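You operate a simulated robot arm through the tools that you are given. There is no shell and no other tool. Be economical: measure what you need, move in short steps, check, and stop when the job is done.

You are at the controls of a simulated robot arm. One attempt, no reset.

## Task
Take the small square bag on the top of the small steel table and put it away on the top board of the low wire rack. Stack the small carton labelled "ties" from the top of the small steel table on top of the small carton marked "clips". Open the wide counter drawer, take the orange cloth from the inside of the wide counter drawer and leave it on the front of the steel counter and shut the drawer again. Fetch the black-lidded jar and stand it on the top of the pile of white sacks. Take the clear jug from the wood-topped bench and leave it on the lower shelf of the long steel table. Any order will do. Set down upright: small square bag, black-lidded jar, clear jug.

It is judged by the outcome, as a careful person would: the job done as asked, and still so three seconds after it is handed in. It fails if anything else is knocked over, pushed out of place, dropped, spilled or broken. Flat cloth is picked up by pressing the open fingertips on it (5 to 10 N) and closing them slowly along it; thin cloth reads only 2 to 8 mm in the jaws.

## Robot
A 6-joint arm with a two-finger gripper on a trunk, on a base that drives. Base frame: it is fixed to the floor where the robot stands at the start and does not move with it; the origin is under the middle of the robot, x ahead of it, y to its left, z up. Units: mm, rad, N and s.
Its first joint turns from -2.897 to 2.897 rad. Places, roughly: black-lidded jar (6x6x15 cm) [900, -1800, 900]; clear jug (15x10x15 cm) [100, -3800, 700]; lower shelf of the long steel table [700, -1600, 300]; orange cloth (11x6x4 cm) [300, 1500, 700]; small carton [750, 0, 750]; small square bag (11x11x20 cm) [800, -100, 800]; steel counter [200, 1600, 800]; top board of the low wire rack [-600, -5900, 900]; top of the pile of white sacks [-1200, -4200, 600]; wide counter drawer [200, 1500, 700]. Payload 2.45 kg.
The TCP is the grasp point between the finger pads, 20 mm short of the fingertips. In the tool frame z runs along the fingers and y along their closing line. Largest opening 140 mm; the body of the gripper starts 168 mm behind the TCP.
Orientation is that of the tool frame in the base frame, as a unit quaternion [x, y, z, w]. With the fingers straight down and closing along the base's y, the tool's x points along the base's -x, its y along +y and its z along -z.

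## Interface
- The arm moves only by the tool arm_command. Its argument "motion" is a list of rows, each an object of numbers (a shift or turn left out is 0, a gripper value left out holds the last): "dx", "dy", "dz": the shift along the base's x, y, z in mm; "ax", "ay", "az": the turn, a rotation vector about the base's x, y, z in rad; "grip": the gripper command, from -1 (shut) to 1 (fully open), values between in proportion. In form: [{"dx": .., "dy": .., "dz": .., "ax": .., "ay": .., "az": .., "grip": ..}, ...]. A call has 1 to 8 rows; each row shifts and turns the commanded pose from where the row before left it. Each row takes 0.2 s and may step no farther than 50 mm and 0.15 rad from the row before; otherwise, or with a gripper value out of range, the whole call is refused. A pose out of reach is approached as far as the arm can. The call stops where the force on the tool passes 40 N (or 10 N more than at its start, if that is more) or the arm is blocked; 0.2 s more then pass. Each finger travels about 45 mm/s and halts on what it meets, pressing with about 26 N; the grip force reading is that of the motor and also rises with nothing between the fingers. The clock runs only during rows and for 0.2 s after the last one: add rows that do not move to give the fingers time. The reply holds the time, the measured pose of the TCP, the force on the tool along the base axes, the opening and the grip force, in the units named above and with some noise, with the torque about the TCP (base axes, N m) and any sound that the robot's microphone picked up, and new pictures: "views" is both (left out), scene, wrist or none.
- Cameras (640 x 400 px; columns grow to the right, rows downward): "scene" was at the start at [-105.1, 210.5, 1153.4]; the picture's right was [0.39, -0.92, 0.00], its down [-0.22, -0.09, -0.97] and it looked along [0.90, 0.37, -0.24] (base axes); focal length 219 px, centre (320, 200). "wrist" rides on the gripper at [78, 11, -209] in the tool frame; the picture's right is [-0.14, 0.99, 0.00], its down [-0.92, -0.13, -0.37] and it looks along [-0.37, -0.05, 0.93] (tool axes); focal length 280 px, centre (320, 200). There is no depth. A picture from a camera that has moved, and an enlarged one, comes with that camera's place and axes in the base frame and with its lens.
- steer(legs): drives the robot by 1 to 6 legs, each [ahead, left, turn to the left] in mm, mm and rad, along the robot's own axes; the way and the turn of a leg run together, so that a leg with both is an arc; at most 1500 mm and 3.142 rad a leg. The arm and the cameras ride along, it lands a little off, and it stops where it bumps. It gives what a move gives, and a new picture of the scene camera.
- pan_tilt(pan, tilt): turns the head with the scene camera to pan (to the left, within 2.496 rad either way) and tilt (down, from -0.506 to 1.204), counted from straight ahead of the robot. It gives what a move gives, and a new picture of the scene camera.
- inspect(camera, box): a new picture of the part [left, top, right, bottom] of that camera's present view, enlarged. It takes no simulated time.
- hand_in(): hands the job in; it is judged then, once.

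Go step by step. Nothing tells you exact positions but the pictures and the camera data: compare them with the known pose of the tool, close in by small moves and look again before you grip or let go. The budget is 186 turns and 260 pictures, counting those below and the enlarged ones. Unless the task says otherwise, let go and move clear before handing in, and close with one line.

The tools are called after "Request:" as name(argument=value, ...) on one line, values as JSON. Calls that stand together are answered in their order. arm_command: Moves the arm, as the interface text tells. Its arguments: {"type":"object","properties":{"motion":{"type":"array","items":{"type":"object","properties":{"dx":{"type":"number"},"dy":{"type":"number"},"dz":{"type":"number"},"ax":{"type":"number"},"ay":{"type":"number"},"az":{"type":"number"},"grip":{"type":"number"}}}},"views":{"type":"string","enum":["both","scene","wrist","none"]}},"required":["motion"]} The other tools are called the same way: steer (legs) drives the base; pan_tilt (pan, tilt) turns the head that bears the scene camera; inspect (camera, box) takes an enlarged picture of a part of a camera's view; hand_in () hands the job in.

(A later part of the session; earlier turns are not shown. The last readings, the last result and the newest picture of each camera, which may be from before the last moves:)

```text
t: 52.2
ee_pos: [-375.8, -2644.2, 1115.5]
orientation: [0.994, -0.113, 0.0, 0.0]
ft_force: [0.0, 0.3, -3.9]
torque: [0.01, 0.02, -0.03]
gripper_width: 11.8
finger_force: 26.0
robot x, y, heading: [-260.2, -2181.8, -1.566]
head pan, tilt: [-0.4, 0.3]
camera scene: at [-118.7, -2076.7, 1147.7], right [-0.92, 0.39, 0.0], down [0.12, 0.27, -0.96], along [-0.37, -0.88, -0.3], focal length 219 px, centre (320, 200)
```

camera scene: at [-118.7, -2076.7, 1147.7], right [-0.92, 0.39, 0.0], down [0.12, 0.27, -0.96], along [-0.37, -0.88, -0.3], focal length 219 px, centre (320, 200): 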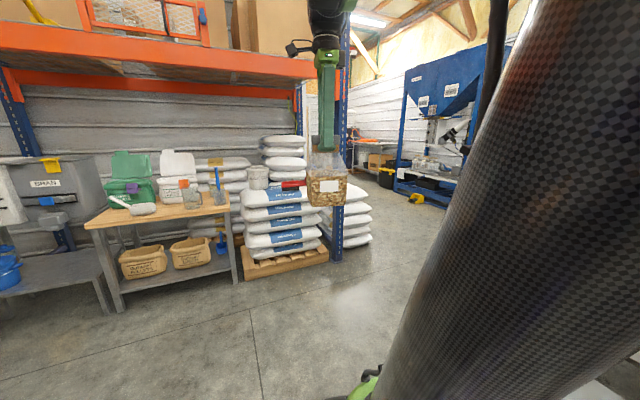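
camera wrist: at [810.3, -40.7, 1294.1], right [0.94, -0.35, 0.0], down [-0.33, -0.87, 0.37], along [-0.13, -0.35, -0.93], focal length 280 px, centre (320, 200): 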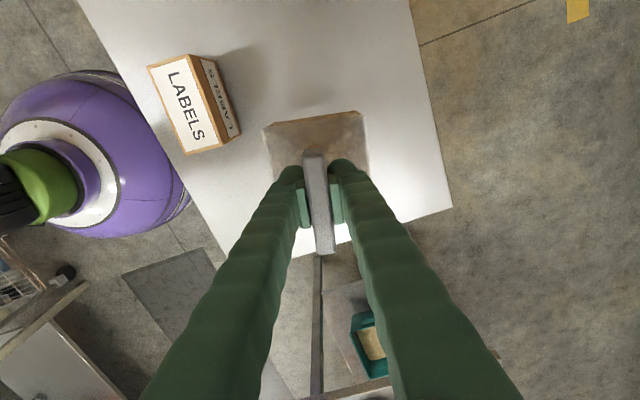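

The free-standing pile of white sacks is at ≈(-1200, -3900). The rack lies beyond; I'll advance a bit and turn right to inspect the passage.

Request:
steer(legs=[[600, 0, 0], [0, 0, -0.8]])

Request:
pan_tilt(pan=-0.1, tilt=0.3)

```text
t: 57.6
ee_pos: [-673.4, -3022.7, 1115.0]
orientation: [0.873, -0.487, 0.0, 0.0]
ft_force: [0.1, 1.8, -4.8]
torque: [0.0, 0.02, 0.02]
gripper_width: 11.4
finger_force: 25.9
robot x, y, heading: [-254.3, -2784.0, -2.37]
head pan, tilt: [-0.4, 0.3]
camera scene: at [-89.4, -2809.2, 1147.7], right [-0.36, 0.93, 0.0], down [0.28, 0.11, -0.96], along [-0.89, -0.35, -0.3], focal length 219 px, centre (320, 200)
```

scene: 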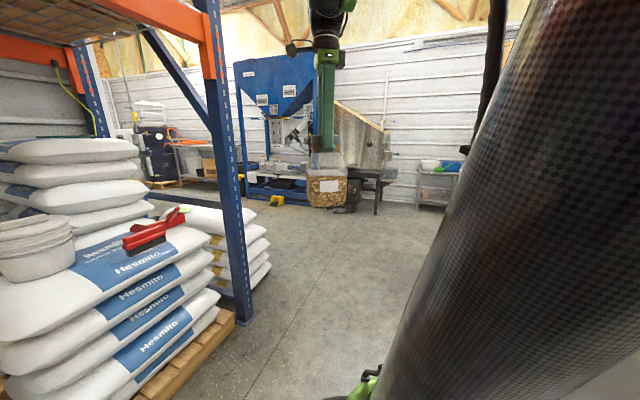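

```text
t: 58.4
ee_pos: [-675.5, -3022.5, 1116.0]
orientation: [0.874, -0.486, 0.0, 0.0]
ft_force: [0.0, 0.5, -4.1]
torque: [0.03, -0.05, -0.01]
gripper_width: 11.6
finger_force: 25.6
robot x, y, heading: [-260.8, -2783.6, -2.371]
head pan, tilt: [-0.099, 0.3]
camera scene: at [-75.6, -2833.3, 1147.7], right [-0.62, 0.78, 0.0], down [0.23, 0.18, -0.96], along [-0.75, -0.59, -0.3], focal length 219 px, centre (320, 200)
```

scene: 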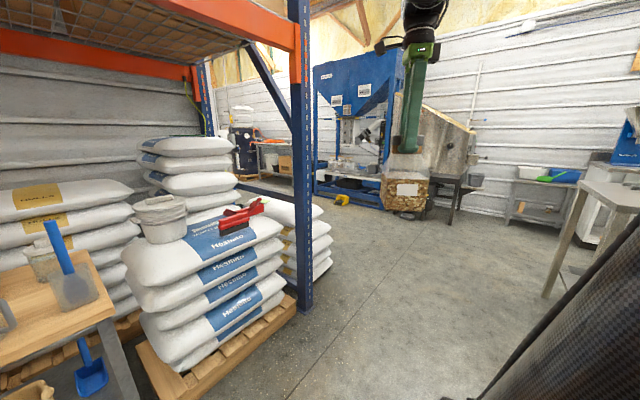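

Request:
steer(legs=[[1005, -745, 0], [600, -20, 0], [0, 0, 0.6]])

Request:
pan_tilt(pan=0.5, tilt=0.3)

```text
t: 69.3
ee_pos: [-2161.4, -3758.2, 1115.9]
orientation: [0.976, -0.218, 0.0, 0.0]
ft_force: [0.6, 0.6, -5.1]
torque: [-0.02, -0.02, 0.04]
gripper_width: 11.4
finger_force: 26.0
robot x, y, heading: [-1944.8, -3330.8, -1.789]
head pan, tilt: [-0.099, 0.3]
camera scene: at [-1764.8, -3270.3, 1147.7], right [-0.95, 0.31, 0.0], down [0.09, 0.28, -0.96], along [-0.3, -0.91, -0.3], focal length 219 px, centre (320, 200)
```

scene: 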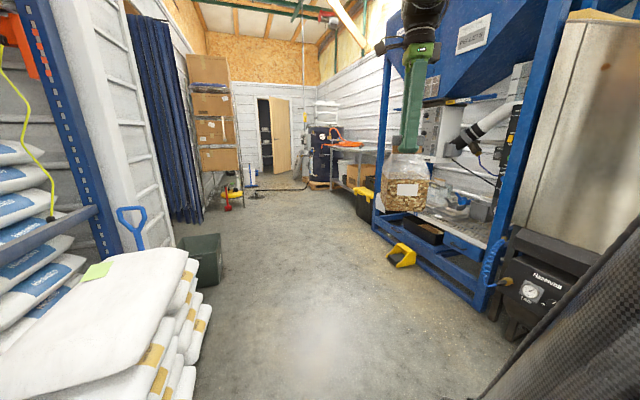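

```text
t: 70.3
ee_pos: [-2161.6, -3758.4, 1115.2]
orientation: [0.976, -0.218, 0.0, 0.0]
ft_force: [0.2, 0.3, -4.8]
torque: [-0.01, 0.02, 0.02]
gripper_width: 11.1
finger_force: 26.4
robot x, y, heading: [-1943.9, -3325.4, -1.788]
head pan, tilt: [0.499, 0.3]
camera scene: at [-1709.8, -3271.4, 1147.7], right [-0.96, -0.28, 0.0], down [-0.08, 0.28, -0.96], along [0.26, -0.92, -0.3], focal length 219 px, centre (320, 200)
```

scene: 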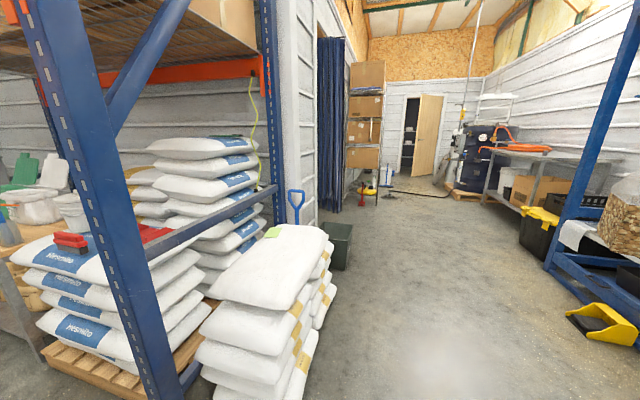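

There's a doorway with a blue strip curtain on the left beyond the sacks; the rack should be through it. Driving down the corridor.

Request:
steer(legs=[[0, 0, 0.218], [1300, -150, 0]])

Request:
pan_tilt(pan=1.0, tilt=0.3)

```text
t: 77.7
ee_pos: [-2203.6, -5091.5, 1117.2]
orientation: [0.995, -0.104, 0.0, 0.0]
ft_force: [-0.2, -0.1, -4.0]
torque: [-0.01, 0.01, 0.0]
gripper_width: 11.3
finger_force: 25.6
robot x, y, heading: [-2092.7, -4624.2, -1.559]
head pan, tilt: [0.499, 0.3]
camera scene: at [-1873.7, -4513.6, 1147.7], right [-0.87, -0.49, 0.0], down [-0.14, 0.26, -0.96], along [0.47, -0.83, -0.3], focal length 219 px, centre (320, 200)
```

scene: 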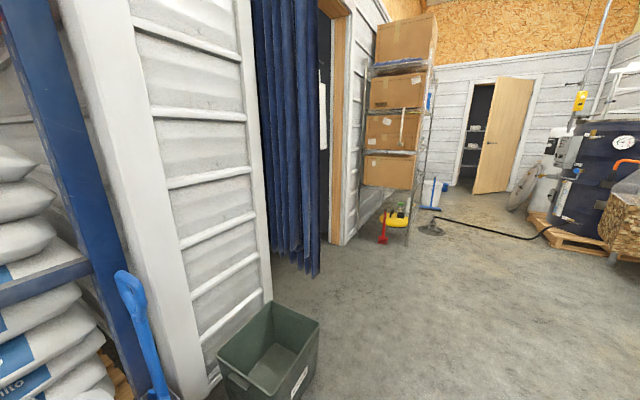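

```text
t: 78.6
ee_pos: [-2203.9, -5090.2, 1115.9]
orientation: [0.994, -0.105, 0.001, -0.001]
ft_force: [-0.1, 0.6, -4.8]
torque: [0.0, -0.03, 0.0]
gripper_width: 11.4
finger_force: 25.6
robot x, y, heading: [-2091.5, -4623.7, -1.563]
head pan, tilt: [1.0, 0.3]
camera scene: at [-1840.2, -4481.8, 1147.7], right [-0.53, -0.85, 0.0], down [-0.25, 0.16, -0.96], along [0.81, -0.51, -0.3], focal length 219 px, centre (320, 200)
```

scene: 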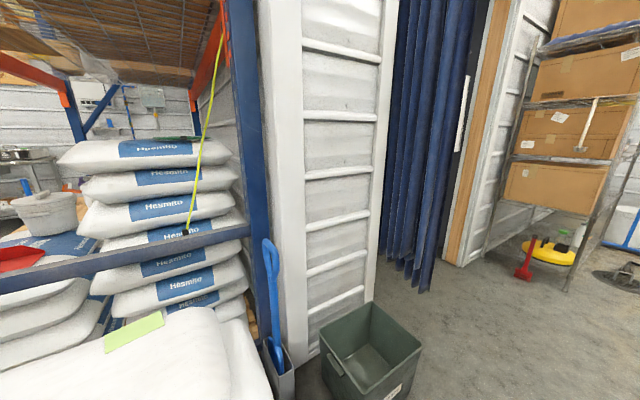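

The doorway (wall x≈-1000) spans about y -5500…-6470, and the rack is just inside. I'll drive in front of it and face +x.

Request:
steer(legs=[[1350, 0, 0], [0, 0, 1.56]])

Request:
pan_tilt(pan=0.1, tilt=0.3)

```text
t: 89.1
ee_pos: [-1604.1, -6076.8, 1115.5]
orientation: [0.776, 0.631, 0.0, 0.001]
ft_force: [-0.4, -0.2, -4.7]
torque: [0.01, -0.02, 0.01]
gripper_width: 11.4
finger_force: 25.7
robot x, y, heading: [-2071.7, -5964.6, 0.017]
head pan, tilt: [1.0, 0.3]
camera scene: at [-2215.7, -5714.9, 1147.7], right [0.85, -0.53, 0.0], down [-0.16, -0.25, -0.96], along [0.5, 0.81, -0.3], focal length 219 px, centre (320, 200)
```

scene: 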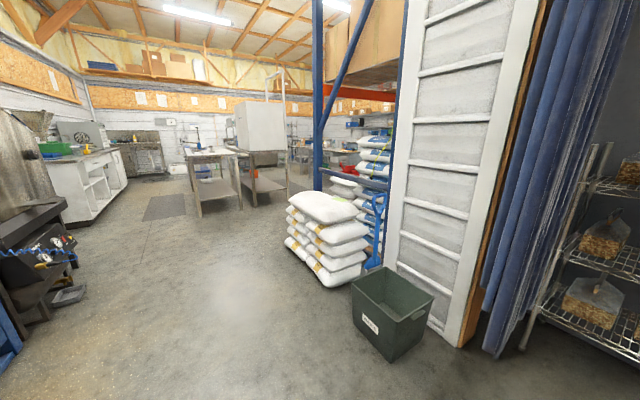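

```text
t: 90.3
ee_pos: [-1603.7, -6077.2, 1114.9]
orientation: [0.776, 0.631, 0.0, 0.0]
ft_force: [0.8, -0.8, -4.9]
torque: [-0.01, 0.01, 0.03]
gripper_width: 11.7
finger_force: 25.8
robot x, y, heading: [-2069.4, -5966.1, 0.013]
head pan, tilt: [0.099, 0.3]
camera scene: at [-2172.3, -5783.5, 1147.7], right [0.11, -0.99, 0.0], down [-0.29, -0.03, -0.96], along [0.95, 0.11, -0.3], focal length 219 px, centre (320, 200)
```

scene: 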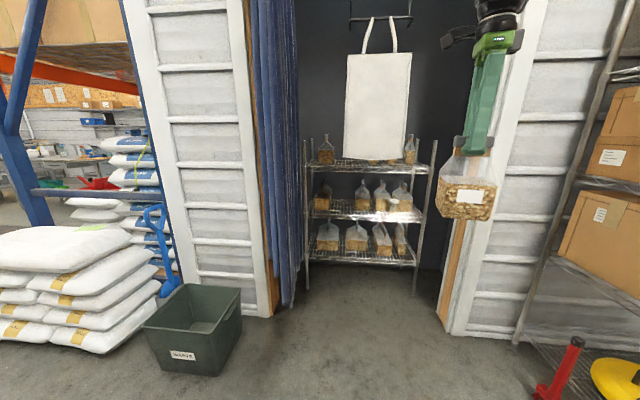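

Request:
inspect(camera="scene", box=[280, 0, 480, 300])

Request:
inspect(camera="scene", box=[295, 110, 445, 200])

```text
1.33 times, centred on (380, 150) of scene
camera zoom: at [-2172.3, -5783.5, 1147.7], right [0.11, -0.99, 0.0], down [-0.29, -0.03, -0.96], along [0.95, 0.11, -0.3], focal length 292 px, centre (240, 267)
```

zoom: 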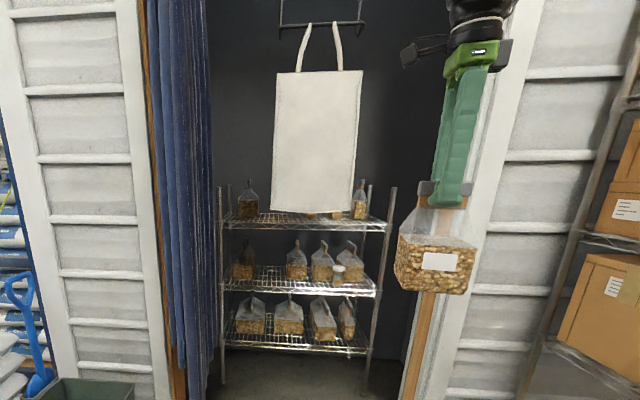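

```text
4.27 times, centred on (370, 155) of scene
camera zoom: at [-2172.3, -5783.5, 1147.7], right [0.11, -0.99, 0.0], down [-0.29, -0.03, -0.96], along [0.95, 0.11, -0.3], focal length 936 px, centre (107, 392)
```

zoom: 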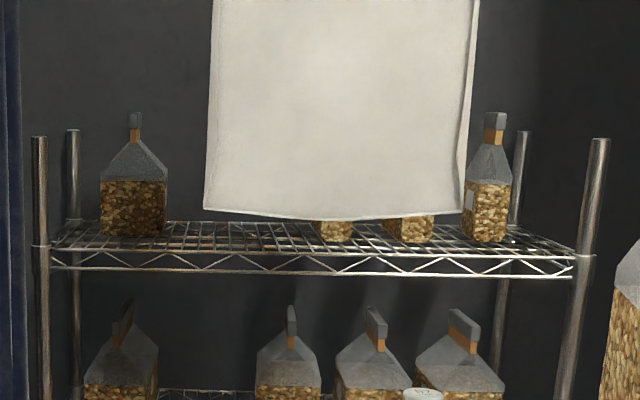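

The rack stands in the alcove (top board z≈905, front x≈-770, y -5530…-6320). A tote hangs over the middle, so I'll aim for the front-left of the board. Moving closer for parallax.

Request:
steer(legs=[[350, 290, -0.013]])

Request:
pan_tilt(pan=-0.1, tilt=0.2)

Request:
inspect(camera="scene", box=[250, 80, 500, 240])

```text
t: 93.1
ee_pos: [-1259.5, -5791.0, 1115.1]
orientation: [0.78, 0.626, 0.0, 0.0]
ft_force: [0.1, 0.0, -4.0]
torque: [0.0, -0.01, -0.01]
gripper_width: 11.8
finger_force: 26.1
robot x, y, heading: [-1722.7, -5671.3, 0.001]
head pan, tilt: [0.099, 0.3]
camera scene: at [-1823.2, -5490.5, 1147.7], right [0.1, -0.99, 0.0], down [-0.29, -0.03, -0.96], along [0.95, 0.1, -0.3], focal length 219 px, centre (320, 200)
```

scene: 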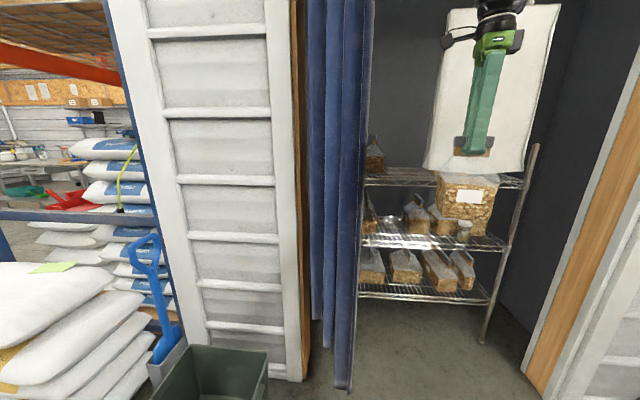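

```text
t: 93.8
ee_pos: [-1258.8, -5791.8, 1114.7]
orientation: [0.78, 0.626, -0.001, -0.001]
ft_force: [-0.6, 0.4, -4.5]
torque: [0.0, 0.01, 0.03]
gripper_width: 11.4
finger_force: 26.3
robot x, y, heading: [-1722.7, -5673.7, 0.002]
head pan, tilt: [-0.099, 0.201]
camera scene: at [-1823.4, -5509.0, 1156.9], right [-0.1, -1.0, 0.0], down [-0.2, 0.02, -0.98], along [0.98, -0.1, -0.2], focal length 219 px, centre (320, 200)
```

scene: 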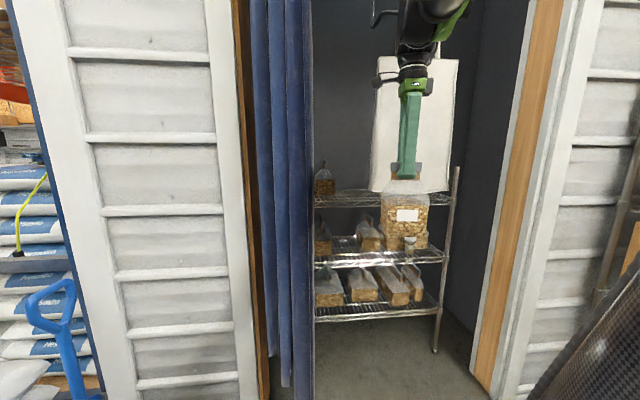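

```text
2.50 times, centred on (375, 160) of scene
camera zoom: at [-1823.4, -5509.0, 1156.9], right [-0.1, -1.0, 0.0], down [-0.2, 0.02, -0.98], along [0.98, -0.1, -0.2], focal length 548 px, centre (182, 300)
```

zoom: 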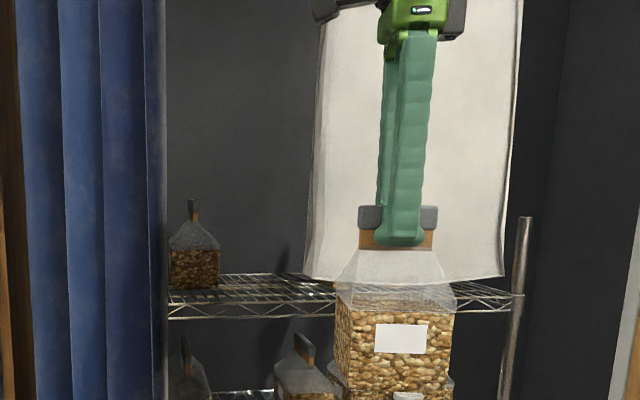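

The tote hangs at x≈-1070 in the doorway, y -5770…-6050; the gap on its right (to jamb y≈-6390) is wider, so I'll place at the front-right of the board. First rotate the gripper so the camera is on the -y side, away from the tote.

Request:
arm_command(motion=[{"az": 0.148}, {"az": 0.148}, {"az": 0.148}, {"az": 0.148}, {"az": 0.148}, {"az": 0.148}, {"az": 0.148}, {"az": 0.148}], views="none")

Request:
arm_command(motion=[{"az": 0.148}, {"az": 0.148}, {"az": 0.148}, {"az": 0.148}, {"az": 0.148}, {"az": 0.148}, {"az": 0.148}, {"az": 0.148}], views="none")

Request:
arm_command(motion=[{"az": 0.148}, {"az": 0.148}, {"az": 0.148}, {"az": 0.148}, {"az": 0.148}, {"az": 0.148}, {"az": 0.104}, {}], views="none")

Request:
steer(legs=[[0, -480, 0]])

```text
t: 95.6
ee_pos: [-1258.1, -5791.6, 1115.8]
orientation: [0.297, 0.955, 0.001, 0.0]
ft_force: [-1.2, -0.2, -4.9]
torque: [0.0, 0.02, 0.0]
gripper_width: 11.8
finger_force: 25.8
robot x, y, heading: [-1728.9, -5671.6, 0.001]
head pan, tilt: [-0.099, 0.201]
```

```text
t: 97.4
ee_pos: [-1258.4, -5791.7, 1114.5]
orientation: [-0.286, 0.958, 0.0, 0.0]
ft_force: [-0.6, -0.2, -4.2]
torque: [0.01, -0.03, -0.01]
gripper_width: 11.7
finger_force: 26.3
robot x, y, heading: [-1725.5, -5676.0, 0.004]
head pan, tilt: [-0.099, 0.201]
```

```text
t: 99.2
ee_pos: [-1259.1, -5790.7, 1115.1]
orientation: [0.707, -0.707, 0.0, 0.0]
ft_force: [0.0, -0.1, -3.5]
torque: [-0.01, -0.02, 0.01]
gripper_width: 11.6
finger_force: 26.0
robot x, y, heading: [-1725.3, -5674.8, 0.005]
head pan, tilt: [-0.099, 0.201]
```

```text
t: 102.1
ee_pos: [-1255.6, -6272.5, 1115.8]
orientation: [0.709, -0.705, 0.0, 0.0]
ft_force: [0.1, 0.4, -4.4]
torque: [-0.04, 0.0, -0.03]
gripper_width: 11.6
finger_force: 26.0
robot x, y, heading: [-1724.0, -6157.5, 0.006]
head pan, tilt: [-0.099, 0.201]
camera scene: at [-1822.6, -5993.6, 1156.9], right [-0.09, -1.0, 0.0], down [-0.2, 0.02, -0.98], along [0.98, -0.09, -0.2], focal length 219 px, centre (320, 200)
```

scene: 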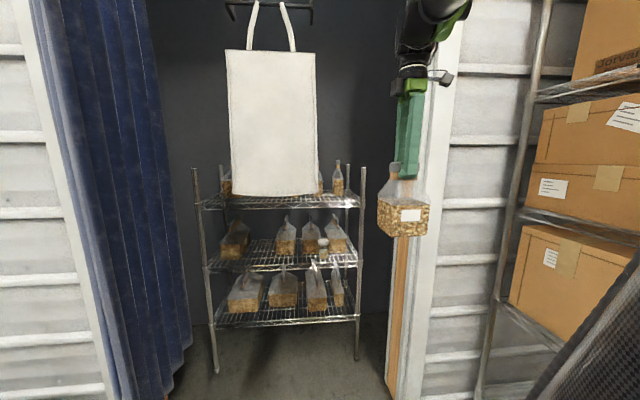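

Request:
inspect(camera="scene", box=[300, 140, 400, 230])

Request:
arm_command(motion=[{"dy": 45, "dz": 20}, {"dy": 45, "dz": 15}, {}], views="wrist")

```text
4.44 times, centred on (350, 185) of scene
camera zoom: at [-1822.6, -5993.6, 1156.9], right [-0.09, -1.0, 0.0], down [-0.2, 0.02, -0.98], along [0.98, -0.09, -0.2], focal length 975 px, centre (187, 267)
```

zoom: 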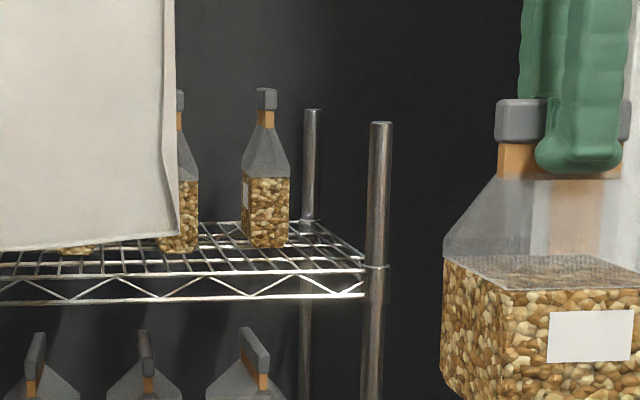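

```text
t: 102.9
ee_pos: [-1257.0, -6183.5, 1152.6]
orientation: [0.709, -0.705, 0.0, 0.0]
ft_force: [0.4, 1.1, -4.2]
torque: [0.05, 0.03, 0.0]
gripper_width: 11.8
finger_force: 26.1
robot x, y, heading: [-1722.7, -6157.6, 0.005]
head pan, tilt: [-0.099, 0.201]
camera wrist: at [-1266.1, -6261.4, 1361.0], right [-0.99, 0.13, 0.0], down [0.12, 0.92, 0.37], along [0.05, 0.37, -0.93], focal length 280 px, centre (320, 200)
```

wrist: 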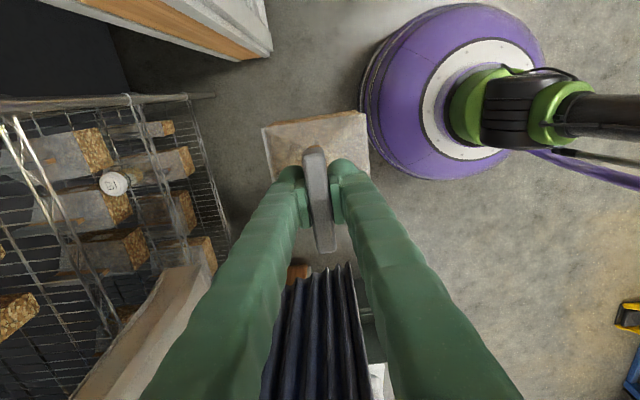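

Board top ≈ z 943, x -817…-474; existing small bags sit at x>-650, so I'll set ours at (-740, -6183) in front. Driving slightly ahead, then extending through the gap.

Request:
steer(legs=[[140, 0, 0]])

Request:
arm_command(motion=[{"dx": 40}, {"dx": 40}, {"dx": 40}, {"dx": 40}, {}], views="both")

```text
t: 104.2
ee_pos: [-1120.8, -6184.2, 1153.7]
orientation: [0.708, -0.706, 0.0, 0.001]
ft_force: [-0.3, 1.1, -3.9]
torque: [0.03, 0.03, 0.01]
gripper_width: 11.7
finger_force: 25.8
robot x, y, heading: [-1586.8, -6158.6, 0.003]
head pan, tilt: [-0.099, 0.201]
camera scene: at [-1687.0, -5992.7, 1156.9], right [-0.1, -1.0, 0.0], down [-0.2, 0.02, -0.98], along [0.98, -0.09, -0.2], focal length 219 px, centre (320, 200)
```

scene: 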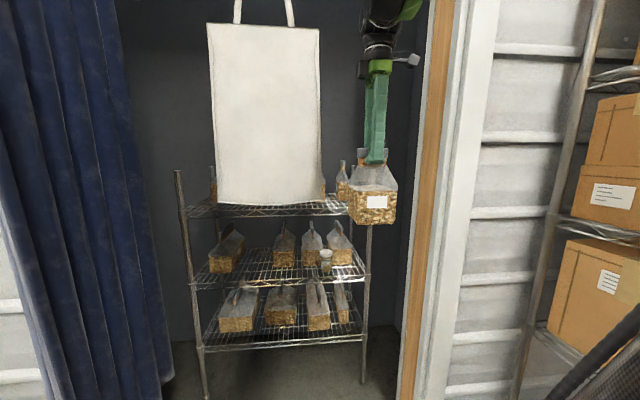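

```text
t: 105.4
ee_pos: [-961.5, -6183.4, 1152.8]
orientation: [0.709, -0.705, 0.0, 0.001]
ft_force: [-0.1, 0.9, -4.6]
torque: [-0.03, -0.01, 0.02]
gripper_width: 11.5
finger_force: 25.6
robot x, y, heading: [-1587.0, -6156.9, 0.002]
head pan, tilt: [-0.099, 0.201]
camera scene: at [-1687.0, -5992.7, 1156.9], right [-0.1, -1.0, 0.0], down [-0.2, 0.02, -0.98], along [0.98, -0.09, -0.2], focal length 219 px, centre (320, 200)
camera wrist: at [-970.9, -6262.1, 1362.5], right [-0.99, 0.13, 0.0], down [0.13, 0.92, 0.37], along [0.05, 0.37, -0.93], focal length 280 px, centre (320, 200)
```

scene: 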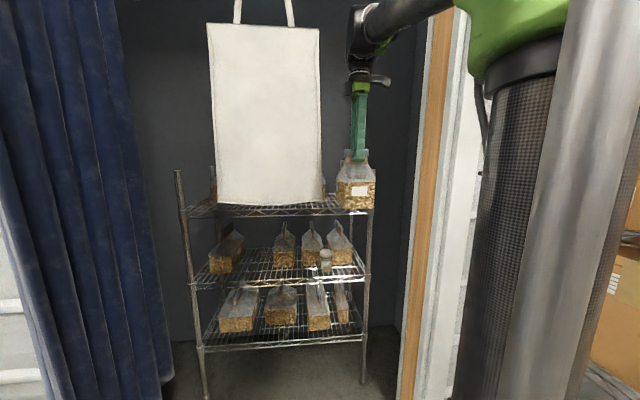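
wrist: 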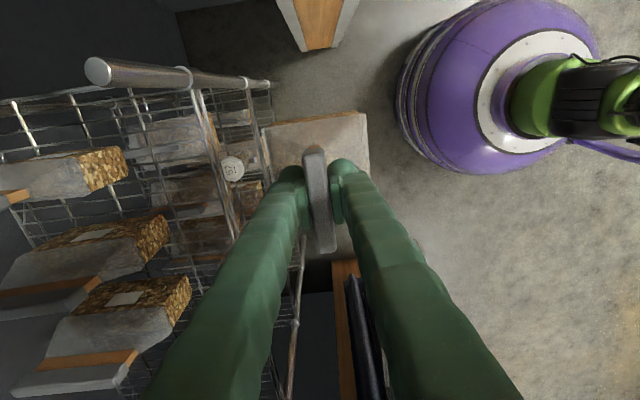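

Request:
arm_command(motion=[{"dx": 47}, {"dx": 47}, {"dx": 47}, {"dx": 47}, {"dx": 42}, {}], views="both")

Request:
inspect(camera="scene", box=[280, 130, 400, 230])

```text
t: 106.8
ee_pos: [-729.6, -6186.2, 1151.6]
orientation: [0.709, -0.705, 0.0, 0.001]
ft_force: [0.0, 0.4, -3.7]
torque: [-0.02, -0.01, -0.03]
gripper_width: 11.4
finger_force: 26.0
robot x, y, heading: [-1588.7, -6158.1, 0.004]
head pan, tilt: [-0.099, 0.201]
camera scene: at [-1686.8, -5992.7, 1157.0], right [-0.1, -1.0, 0.0], down [-0.2, 0.02, -0.98], along [0.98, -0.09, -0.2], focal length 219 px, centre (320, 200)
camera wrist: at [-739.0, -6263.5, 1359.9], right [-0.99, 0.13, 0.0], down [0.13, 0.92, 0.37], along [0.05, 0.37, -0.93], focal length 280 px, centre (320, 200)
```

scene: 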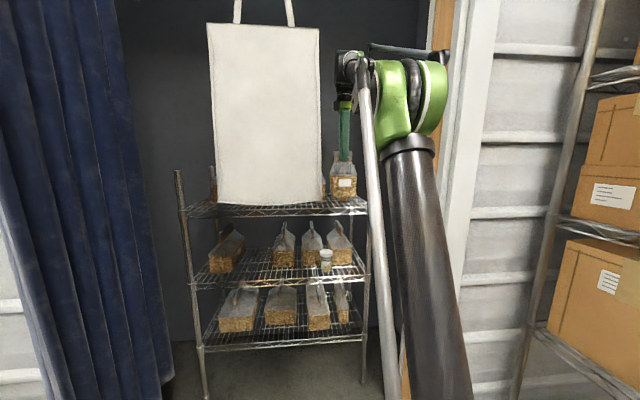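
wrist: 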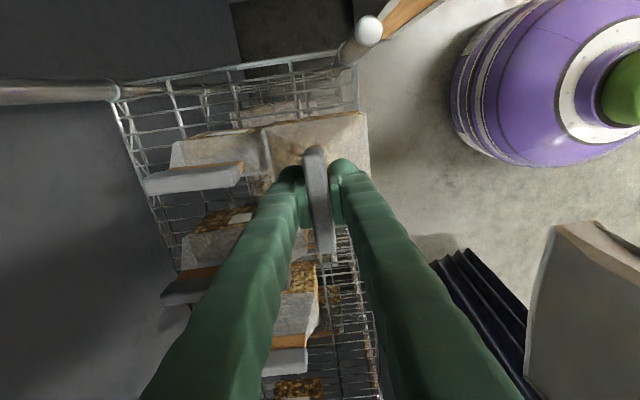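

```text
4.00 times, centred on (340, 180) of scene
camera zoom: at [-1686.8, -5992.7, 1157.0], right [-0.1, -1.0, 0.0], down [-0.2, 0.02, -0.98], along [0.98, -0.09, -0.2], focal length 878 px, centre (240, 280)
```

zoom: 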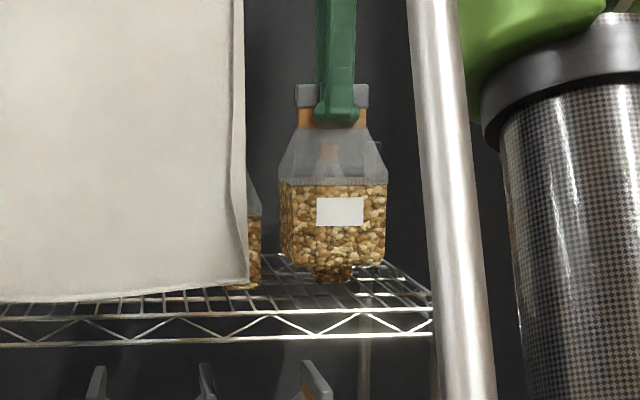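

Request:
arm_command(motion=[{"dx": -6, "dz": -15}, {"dz": -12}, {}], views="none")

Request:
inspect(camera="scene", box=[310, 150, 390, 220])

```text
t: 107.6
ee_pos: [-736.6, -6185.1, 1125.2]
orientation: [0.708, -0.707, -0.001, 0.001]
ft_force: [0.3, 0.0, -5.1]
torque: [-0.02, -0.02, 0.01]
gripper_width: 11.4
finger_force: 25.9
robot x, y, heading: [-1587.4, -6157.1, 0.001]
head pan, tilt: [-0.099, 0.201]
```

```text
5.71 times, centred on (350, 185) of scene
camera zoom: at [-1686.6, -5992.7, 1157.0], right [-0.1, -1.0, 0.0], down [-0.2, 0.02, -0.98], along [0.98, -0.09, -0.2], focal length 1254 px, centre (149, 286)
```

zoom: 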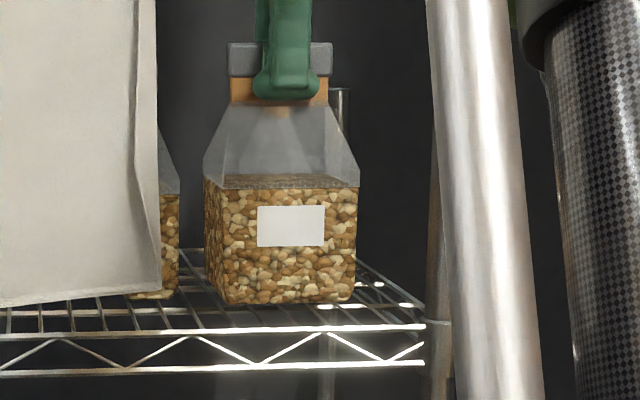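

Request:
arm_command(motion=[{"dz": -8}, {"dz": -3}, {}], views="none")

Request:
arm_command(motion=[{"dz": -3}, {}], views="none")

Request:
arm_command(motion=[{"dz": -2}, {}], views="none")

Request:
inspect(camera="scene", box=[310, 150, 390, 220])

```text
t: 108.4
ee_pos: [-736.0, -6183.5, 1113.0]
orientation: [0.708, -0.706, 0.0, 0.0]
ft_force: [1.0, -0.4, -5.0]
torque: [-0.01, 0.01, 0.01]
gripper_width: 11.5
finger_force: 25.8
robot x, y, heading: [-1589.1, -6158.2, 0.009]
head pan, tilt: [-0.099, 0.201]
```

```text
t: 109.0
ee_pos: [-735.5, -6185.5, 1109.4]
orientation: [0.709, -0.705, 0.0, 0.0]
ft_force: [-0.2, 0.5, -5.1]
torque: [-0.02, 0.01, 0.02]
gripper_width: 11.7
finger_force: 26.0
robot x, y, heading: [-1591.2, -6156.1, 0.004]
head pan, tilt: [-0.099, 0.201]
```

```text
t: 109.6
ee_pos: [-736.7, -6185.0, 1109.3]
orientation: [0.707, -0.707, 0.0, 0.001]
ft_force: [-2.0, -1.1, 2.2]
torque: [0.1, 0.01, 0.04]
gripper_width: 11.6
finger_force: 25.9
robot x, y, heading: [-1586.0, -6156.2, 0.001]
head pan, tilt: [-0.099, 0.201]
```

```text
5.71 times, centred on (350, 185) of scene
camera zoom: at [-1687.0, -5992.8, 1156.9], right [-0.1, -1.0, 0.0], down [-0.2, 0.02, -0.98], along [0.98, -0.09, -0.2], focal length 1254 px, centre (149, 286)
```

zoom: 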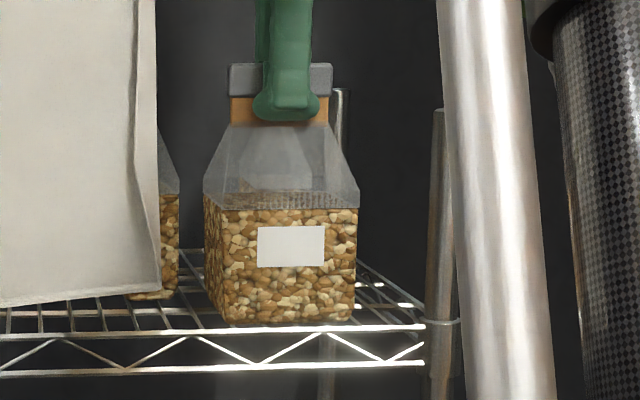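

Bag is down. Opening only partly (neighbour bag behind), then rising straight up.

Request:
arm_command(motion=[{"grip": -0.7}, {}, {"grip": -0.45}, {}, {}], views="none")

Request:
arm_command(motion=[{"dz": 20}, {"dz": 40}, {"dz": 40}, {"dz": 20}, {}], views="both")

```text
t: 110.8
ee_pos: [-738.0, -6184.3, 1109.2]
orientation: [0.709, -0.706, -0.001, 0.0]
ft_force: [1.0, 0.1, -0.1]
torque: [-0.02, 0.0, -0.03]
gripper_width: 38.6
finger_force: 0.1
robot x, y, heading: [-1585.1, -6158.0, -0.002]
head pan, tilt: [-0.099, 0.201]
```

```text
t: 112.0
ee_pos: [-738.1, -6184.0, 1229.3]
orientation: [0.708, -0.706, -0.001, 0.001]
ft_force: [-0.4, -0.1, 0.1]
torque: [-0.01, 0.0, 0.0]
gripper_width: 38.4
finger_force: 0.1
robot x, y, heading: [-1589.2, -6159.5, 0.002]
head pan, tilt: [-0.099, 0.201]
camera scene: at [-1686.9, -5992.7, 1157.0], right [-0.1, -1.0, 0.0], down [-0.2, 0.02, -0.98], along [0.98, -0.09, -0.2], focal length 219 px, centre (320, 200)
camera wrist: at [-747.3, -6261.9, 1437.1], right [-0.99, 0.13, 0.0], down [0.13, 0.92, 0.37], along [0.05, 0.37, -0.93], focal length 280 px, centre (320, 200)
```

scene: 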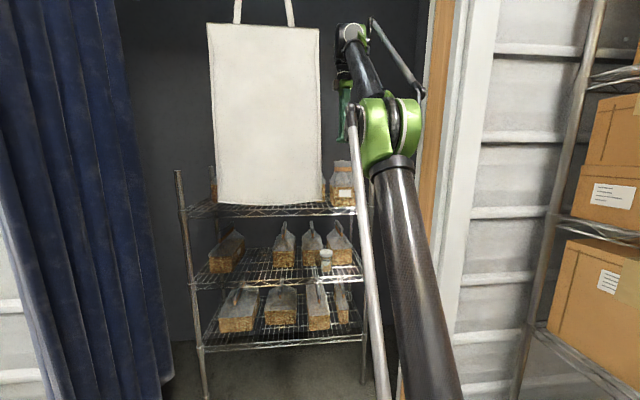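
wrist: 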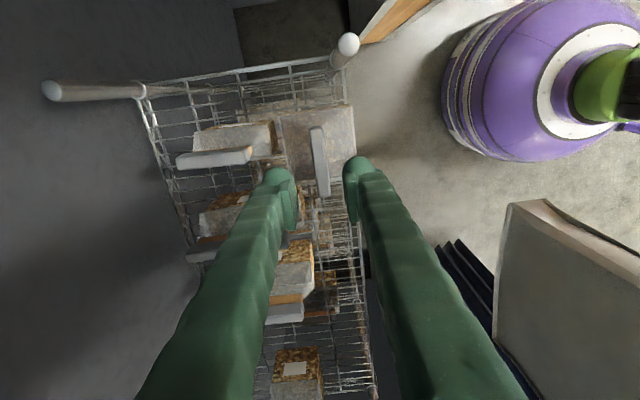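

Bag stands upright on the top board. Retracting the arm, backing out and returning toward the wood-topped bench.

Request:
arm_command(motion=[{"dx": -47}, {"dx": -47}, {"dx": -47}, {"dx": -47}, {"dx": -47}, {"dx": -47}, {"dx": -47}, {"dx": -40}], views="none")

Request:
steer(legs=[[-480, 0, 0], [0, 0, -1.571]])

Request:
steer(legs=[[-1500, 0, 0], [-1400, 0, 0]])

```text
t: 113.8
ee_pos: [-1108.9, -6184.3, 1228.7]
orientation: [0.708, -0.706, -0.001, 0.001]
ft_force: [0.6, 0.2, -0.7]
torque: [0.03, 0.06, 0.02]
gripper_width: 38.2
finger_force: 0.1
robot x, y, heading: [-1587.7, -6159.0, 0.003]
head pan, tilt: [-0.099, 0.201]
```

```text
t: 120.4
ee_pos: [-2088.4, -6640.6, 1230.1]
orientation: [-0.009, 1.0, 0.0, 0.0]
ft_force: [0.2, -0.4, -0.7]
torque: [0.0, -0.02, 0.02]
gripper_width: 38.3
finger_force: 0.0
robot x, y, heading: [-2070.5, -6160.3, -1.548]
head pan, tilt: [-0.099, 0.201]
camera scene: at [-1907.8, -6061.1, 1156.9], right [-1.0, 0.08, 0.0], down [0.02, 0.2, -0.98], along [-0.08, -0.98, -0.2], focal length 219 px, centre (320, 200)
```

scene: 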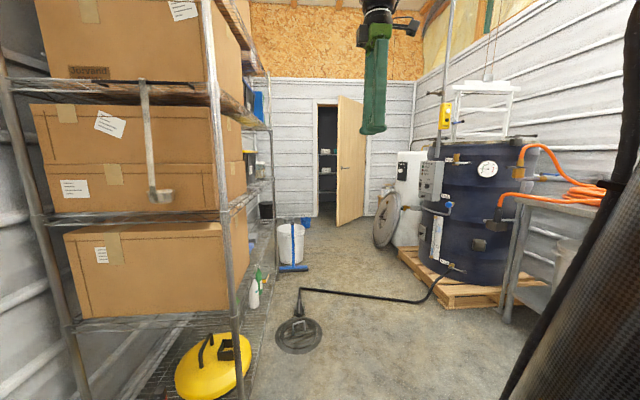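

```text
t: 134.5
ee_pos: [-2173.2, -3734.0, 1230.6]
orientation: [-0.014, 1.0, 0.0, 0.001]
ft_force: [-0.1, -0.5, 0.0]
torque: [-0.02, 0.01, 0.02]
gripper_width: 38.5
finger_force: 0.1
robot x, y, heading: [-2156.4, -3251.8, -1.545]
head pan, tilt: [-0.099, 0.201]
camera scene: at [-1995.6, -3152.7, 1156.9], right [-1.0, 0.07, 0.0], down [0.01, 0.2, -0.98], along [-0.07, -0.98, -0.2], focal length 219 px, centre (320, 200)
```

scene: 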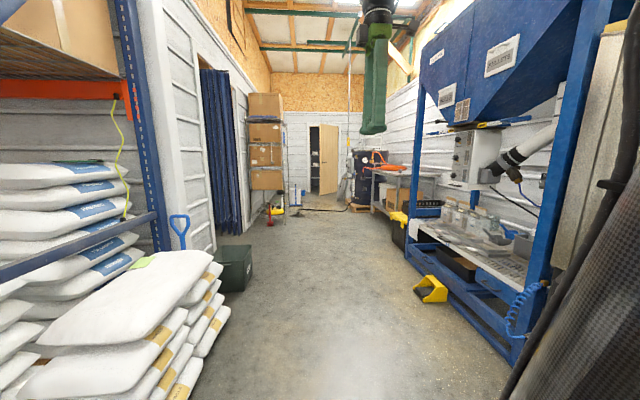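

Request:
steer(legs=[[-380, 0, -0.026], [0, 1500, 0], [0, 700, 0]])

Request:
pan_tilt(pan=0.2, tilt=0.4)

Request:
inspect(camera="scene", box=[240, 100, 480, 260])

```text
t: 147.4
ee_pos: [33.4, -3340.7, 1229.3]
orientation: [0.001, 1.0, 0.0, 0.0]
ft_force: [-0.8, 0.2, 0.2]
torque: [-0.01, -0.02, 0.03]
gripper_width: 38.3
finger_force: 0.0
robot x, y, heading: [60.1, -2860.8, -1.572]
head pan, tilt: [-0.099, 0.201]
camera scene: at [226.0, -2766.0, 1156.9], right [-0.99, 0.1, 0.0], down [0.02, 0.2, -0.98], along [-0.1, -0.97, -0.2], focal length 219 px, centre (320, 200)
```

scene: 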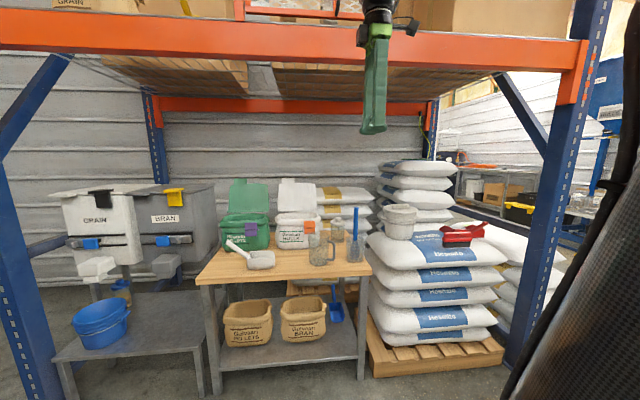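

```text
t: 148.2
ee_pos: [33.1, -3342.2, 1230.2]
orientation: [0.001, 1.0, 0.0, 0.0]
ft_force: [-0.2, 0.4, 0.1]
torque: [0.02, -0.03, 0.01]
gripper_width: 38.7
finger_force: 0.1
robot x, y, heading: [62.1, -2861.2, -1.576]
head pan, tilt: [0.201, 0.4]
camera scene: at [253.7, -2764.1, 1138.4], right [-0.98, -0.2, 0.0], down [-0.08, 0.38, -0.92], along [0.18, -0.9, -0.39], focal length 219 px, centre (320, 200)
```

scene: 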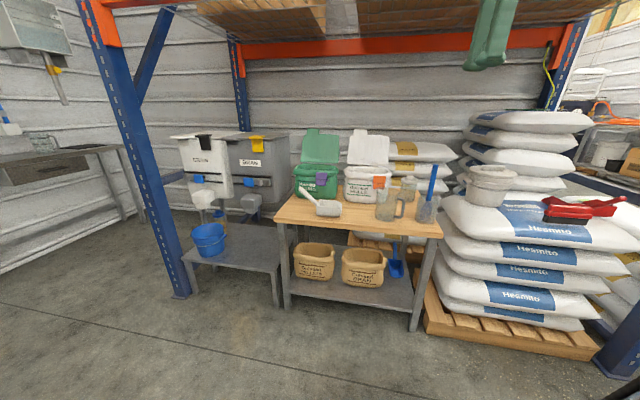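

```text
2.50 times, centred on (360, 180) of scene
camera zoom: at [253.7, -2764.1, 1138.4], right [-0.98, -0.2, 0.0], down [-0.08, 0.38, -0.92], along [0.18, -0.9, -0.39], focal length 548 px, centre (220, 250)
```

zoom: 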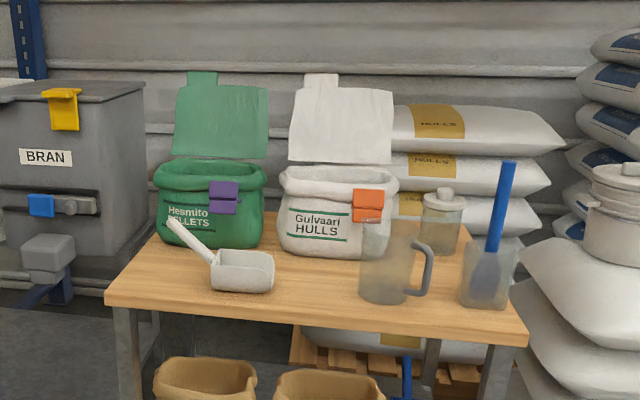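

The clear jug is at the bench's front right, around (119, -3760), handle toward -x. I'll approach it diagonally with a 45° tilted gripper (useful for the low shelf as well). Turning the base and reorienting the tool first.

Request:
steer(legs=[[0, 0, -0.785], [-226, 679, 0]])

Request:
arm_command(motion=[{"az": -0.143, "dz": -30}, {"az": -0.143, "dz": -30}, {"az": -0.143, "dz": -30}, {"az": -0.143, "dz": -30}, {"az": -0.143, "dz": -30}, {"az": -0.143, "dz": -30}, {"az": -0.143, "dz": -30}, {"az": -0.143, "dz": -20}], views="none")

Request:
arm_command(motion=[{"az": -0.143, "grip": 1}, {"az": -0.143}, {"az": -0.141}, {}], views="both")

```text
t: 154.2
ee_pos: [346.7, -3508.3, 1229.9]
orientation: [0.377, 0.926, 0.0, 0.0]
ft_force: [0.1, 0.1, -0.3]
torque: [-0.01, -0.02, 0.02]
gripper_width: 38.7
finger_force: 0.1
robot x, y, heading: [698.8, -3186.9, -2.344]
head pan, tilt: [0.201, 0.4]
camera scene: at [907.2, -3248.5, 1138.4], right [-0.84, 0.54, 0.0], down [0.21, 0.33, -0.92], along [-0.5, -0.78, -0.39], focal length 219 px, centre (320, 200)
```

scene: 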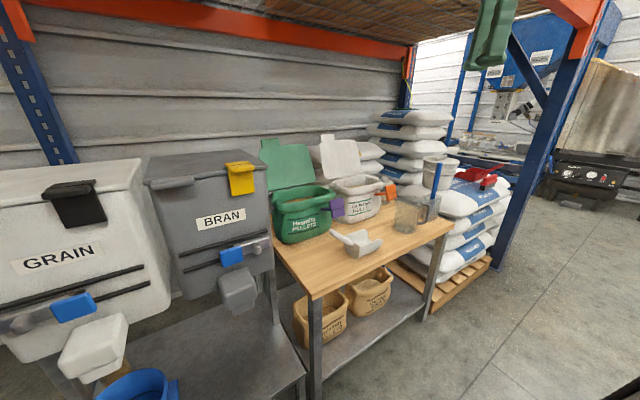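

```text
t: 156.0
ee_pos: [345.5, -3508.6, 999.3]
orientation: [0.818, 0.575, 0.001, -0.001]
ft_force: [-0.7, -0.4, -1.2]
torque: [0.03, 0.03, -0.01]
gripper_width: 38.5
finger_force: 0.0
robot x, y, heading: [698.5, -3180.4, -2.343]
head pan, tilt: [0.201, 0.4]
```

```text
t: 157.0
ee_pos: [346.5, -3508.4, 998.3]
orientation: [0.922, 0.388, 0.0, 0.0]
ft_force: [0.2, -1.0, 0.5]
torque: [-0.01, 0.01, -0.01]
gripper_width: 127.1
finger_force: 0.0
robot x, y, heading: [704.5, -3182.4, -2.342]
head pan, tilt: [0.201, 0.4]
camera scene: at [907.2, -3248.5, 1138.4], right [-0.84, 0.54, 0.0], down [0.21, 0.33, -0.92], along [-0.5, -0.78, -0.39], focal length 219 px, centre (320, 200)
camera wrist: at [409.4, -3459.3, 1208.3], right [0.61, -0.79, 0.0], down [-0.73, -0.57, 0.37], along [-0.29, -0.23, -0.93], focal length 280 px, centre (320, 200)
```

scene: 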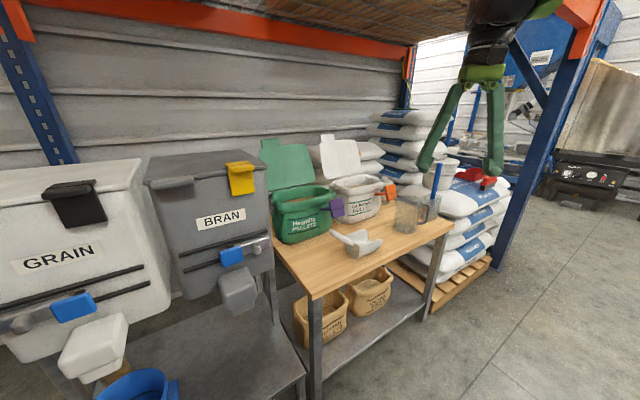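
wrist: 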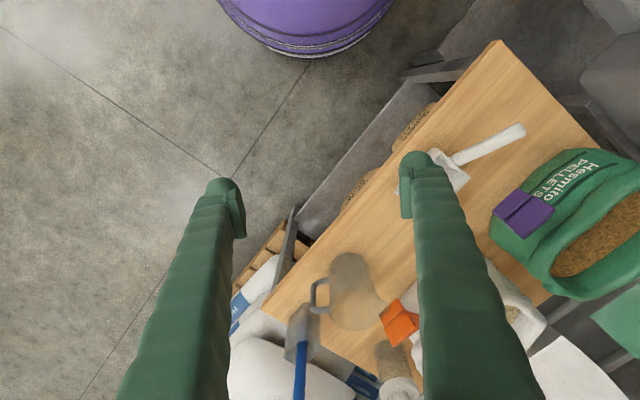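

Request:
inspect(camera="wrist", box=[260, 230, 440, 390])

Request:
inspect(camera="scene", box=[320, 150, 480, 270])

```text
2.50 times, centred on (350, 310) of wrist
camera zoom: at [409.4, -3459.3, 1208.3], right [0.61, -0.79, 0.0], down [-0.73, -0.57, 0.37], along [-0.29, -0.23, -0.93], focal length 701 px, centre (245, -75)
```

zoom: 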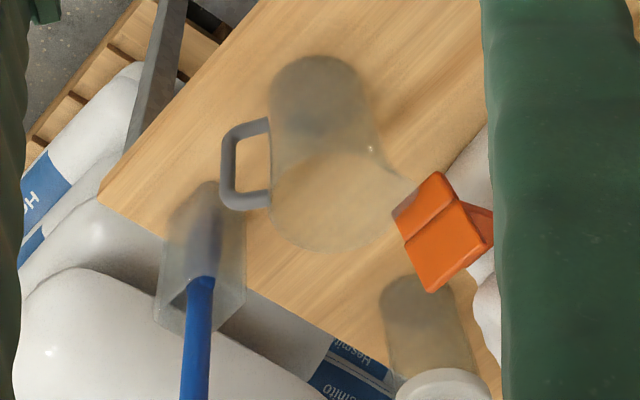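

```text
3.33 times, centred on (400, 210) of scene
camera zoom: at [907.2, -3248.5, 1138.4], right [-0.84, 0.54, 0.0], down [0.21, 0.33, -0.92], along [-0.5, -0.78, -0.39], focal length 731 px, centre (53, 167)
```

zoom: 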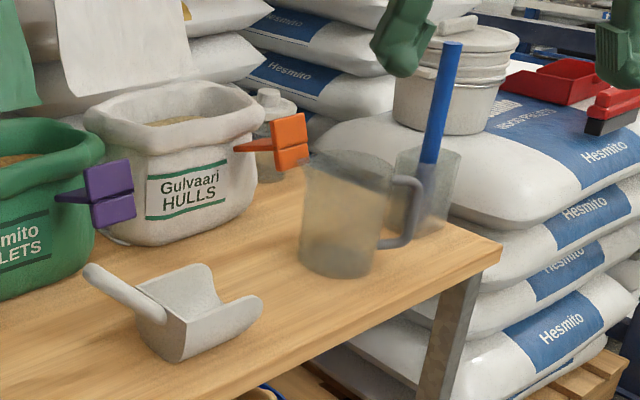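

Bench top z≈632; jug base ≈ (115, -3778), with the handle pointing toward (-0.66, +0.75). I should approach from the handle side with the fingers straddling it, so I'll reposition the base to about (-400, -3130).

Request:
steer(legs=[[731, -826, 0], [0, 0, 1.444]])

Request:
pan_tilt(pan=0.1, tilt=0.5)

Request:
inspect(camera="scene", box=[240, 100, 440, 240])

```text
t: 166.3
ee_pos: [-149.3, -3531.7, 1000.8]
orientation: [0.43, 0.903, 0.001, 0.0]
ft_force: [0.0, 0.4, 0.3]
torque: [0.0, -0.02, 0.0]
gripper_width: 140.1
finger_force: 0.0
robot x, y, heading: [-427.6, -3136.2, -0.888]
head pan, tilt: [0.201, 0.4]
camera scene: at [-343.3, -2942.8, 1138.4], right [-0.63, -0.77, 0.0], down [-0.3, 0.25, -0.92], along [0.71, -0.58, -0.39], focal length 219 px, centre (320, 200)
```

scene: 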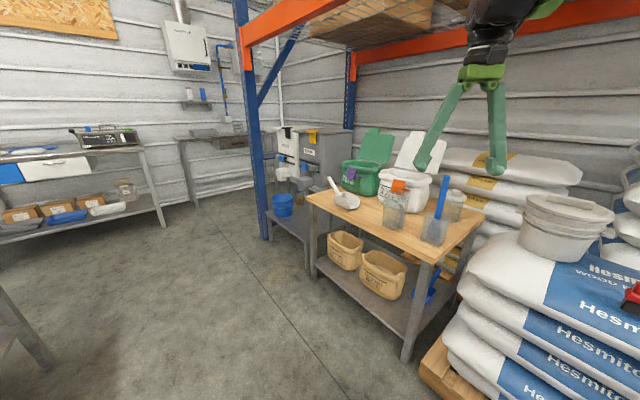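

```text
t: 167.0
ee_pos: [-148.0, -3531.0, 999.7]
orientation: [0.429, 0.903, 0.0, 0.0]
ft_force: [0.1, -0.3, 0.0]
torque: [0.01, -0.03, -0.01]
gripper_width: 140.1
finger_force: 0.0
robot x, y, heading: [-431.6, -3142.3, -0.887]
head pan, tilt: [0.099, 0.499]
camera scene: at [-350.7, -2948.6, 1129.3], right [-0.71, -0.71, 0.0], down [-0.34, 0.34, -0.88], along [0.62, -0.62, -0.48], focal length 219 px, centre (320, 200)
```

scene: 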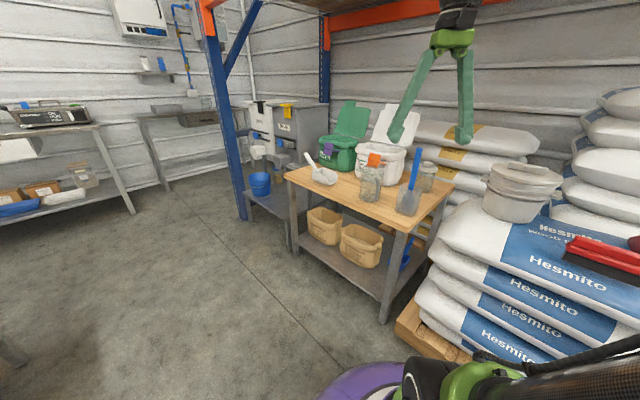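

```text
2.86 times, centred on (340, 170) of scene
camera zoom: at [-350.7, -2948.6, 1129.3], right [-0.71, -0.71, 0.0], down [-0.34, 0.34, -0.88], along [0.62, -0.62, -0.48], focal length 627 px, centre (263, 286)
```

zoom: 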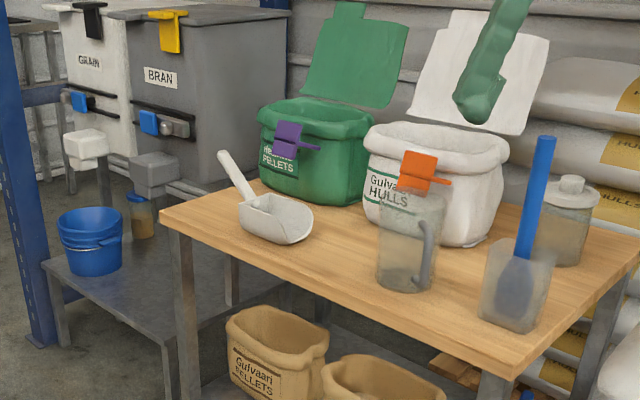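

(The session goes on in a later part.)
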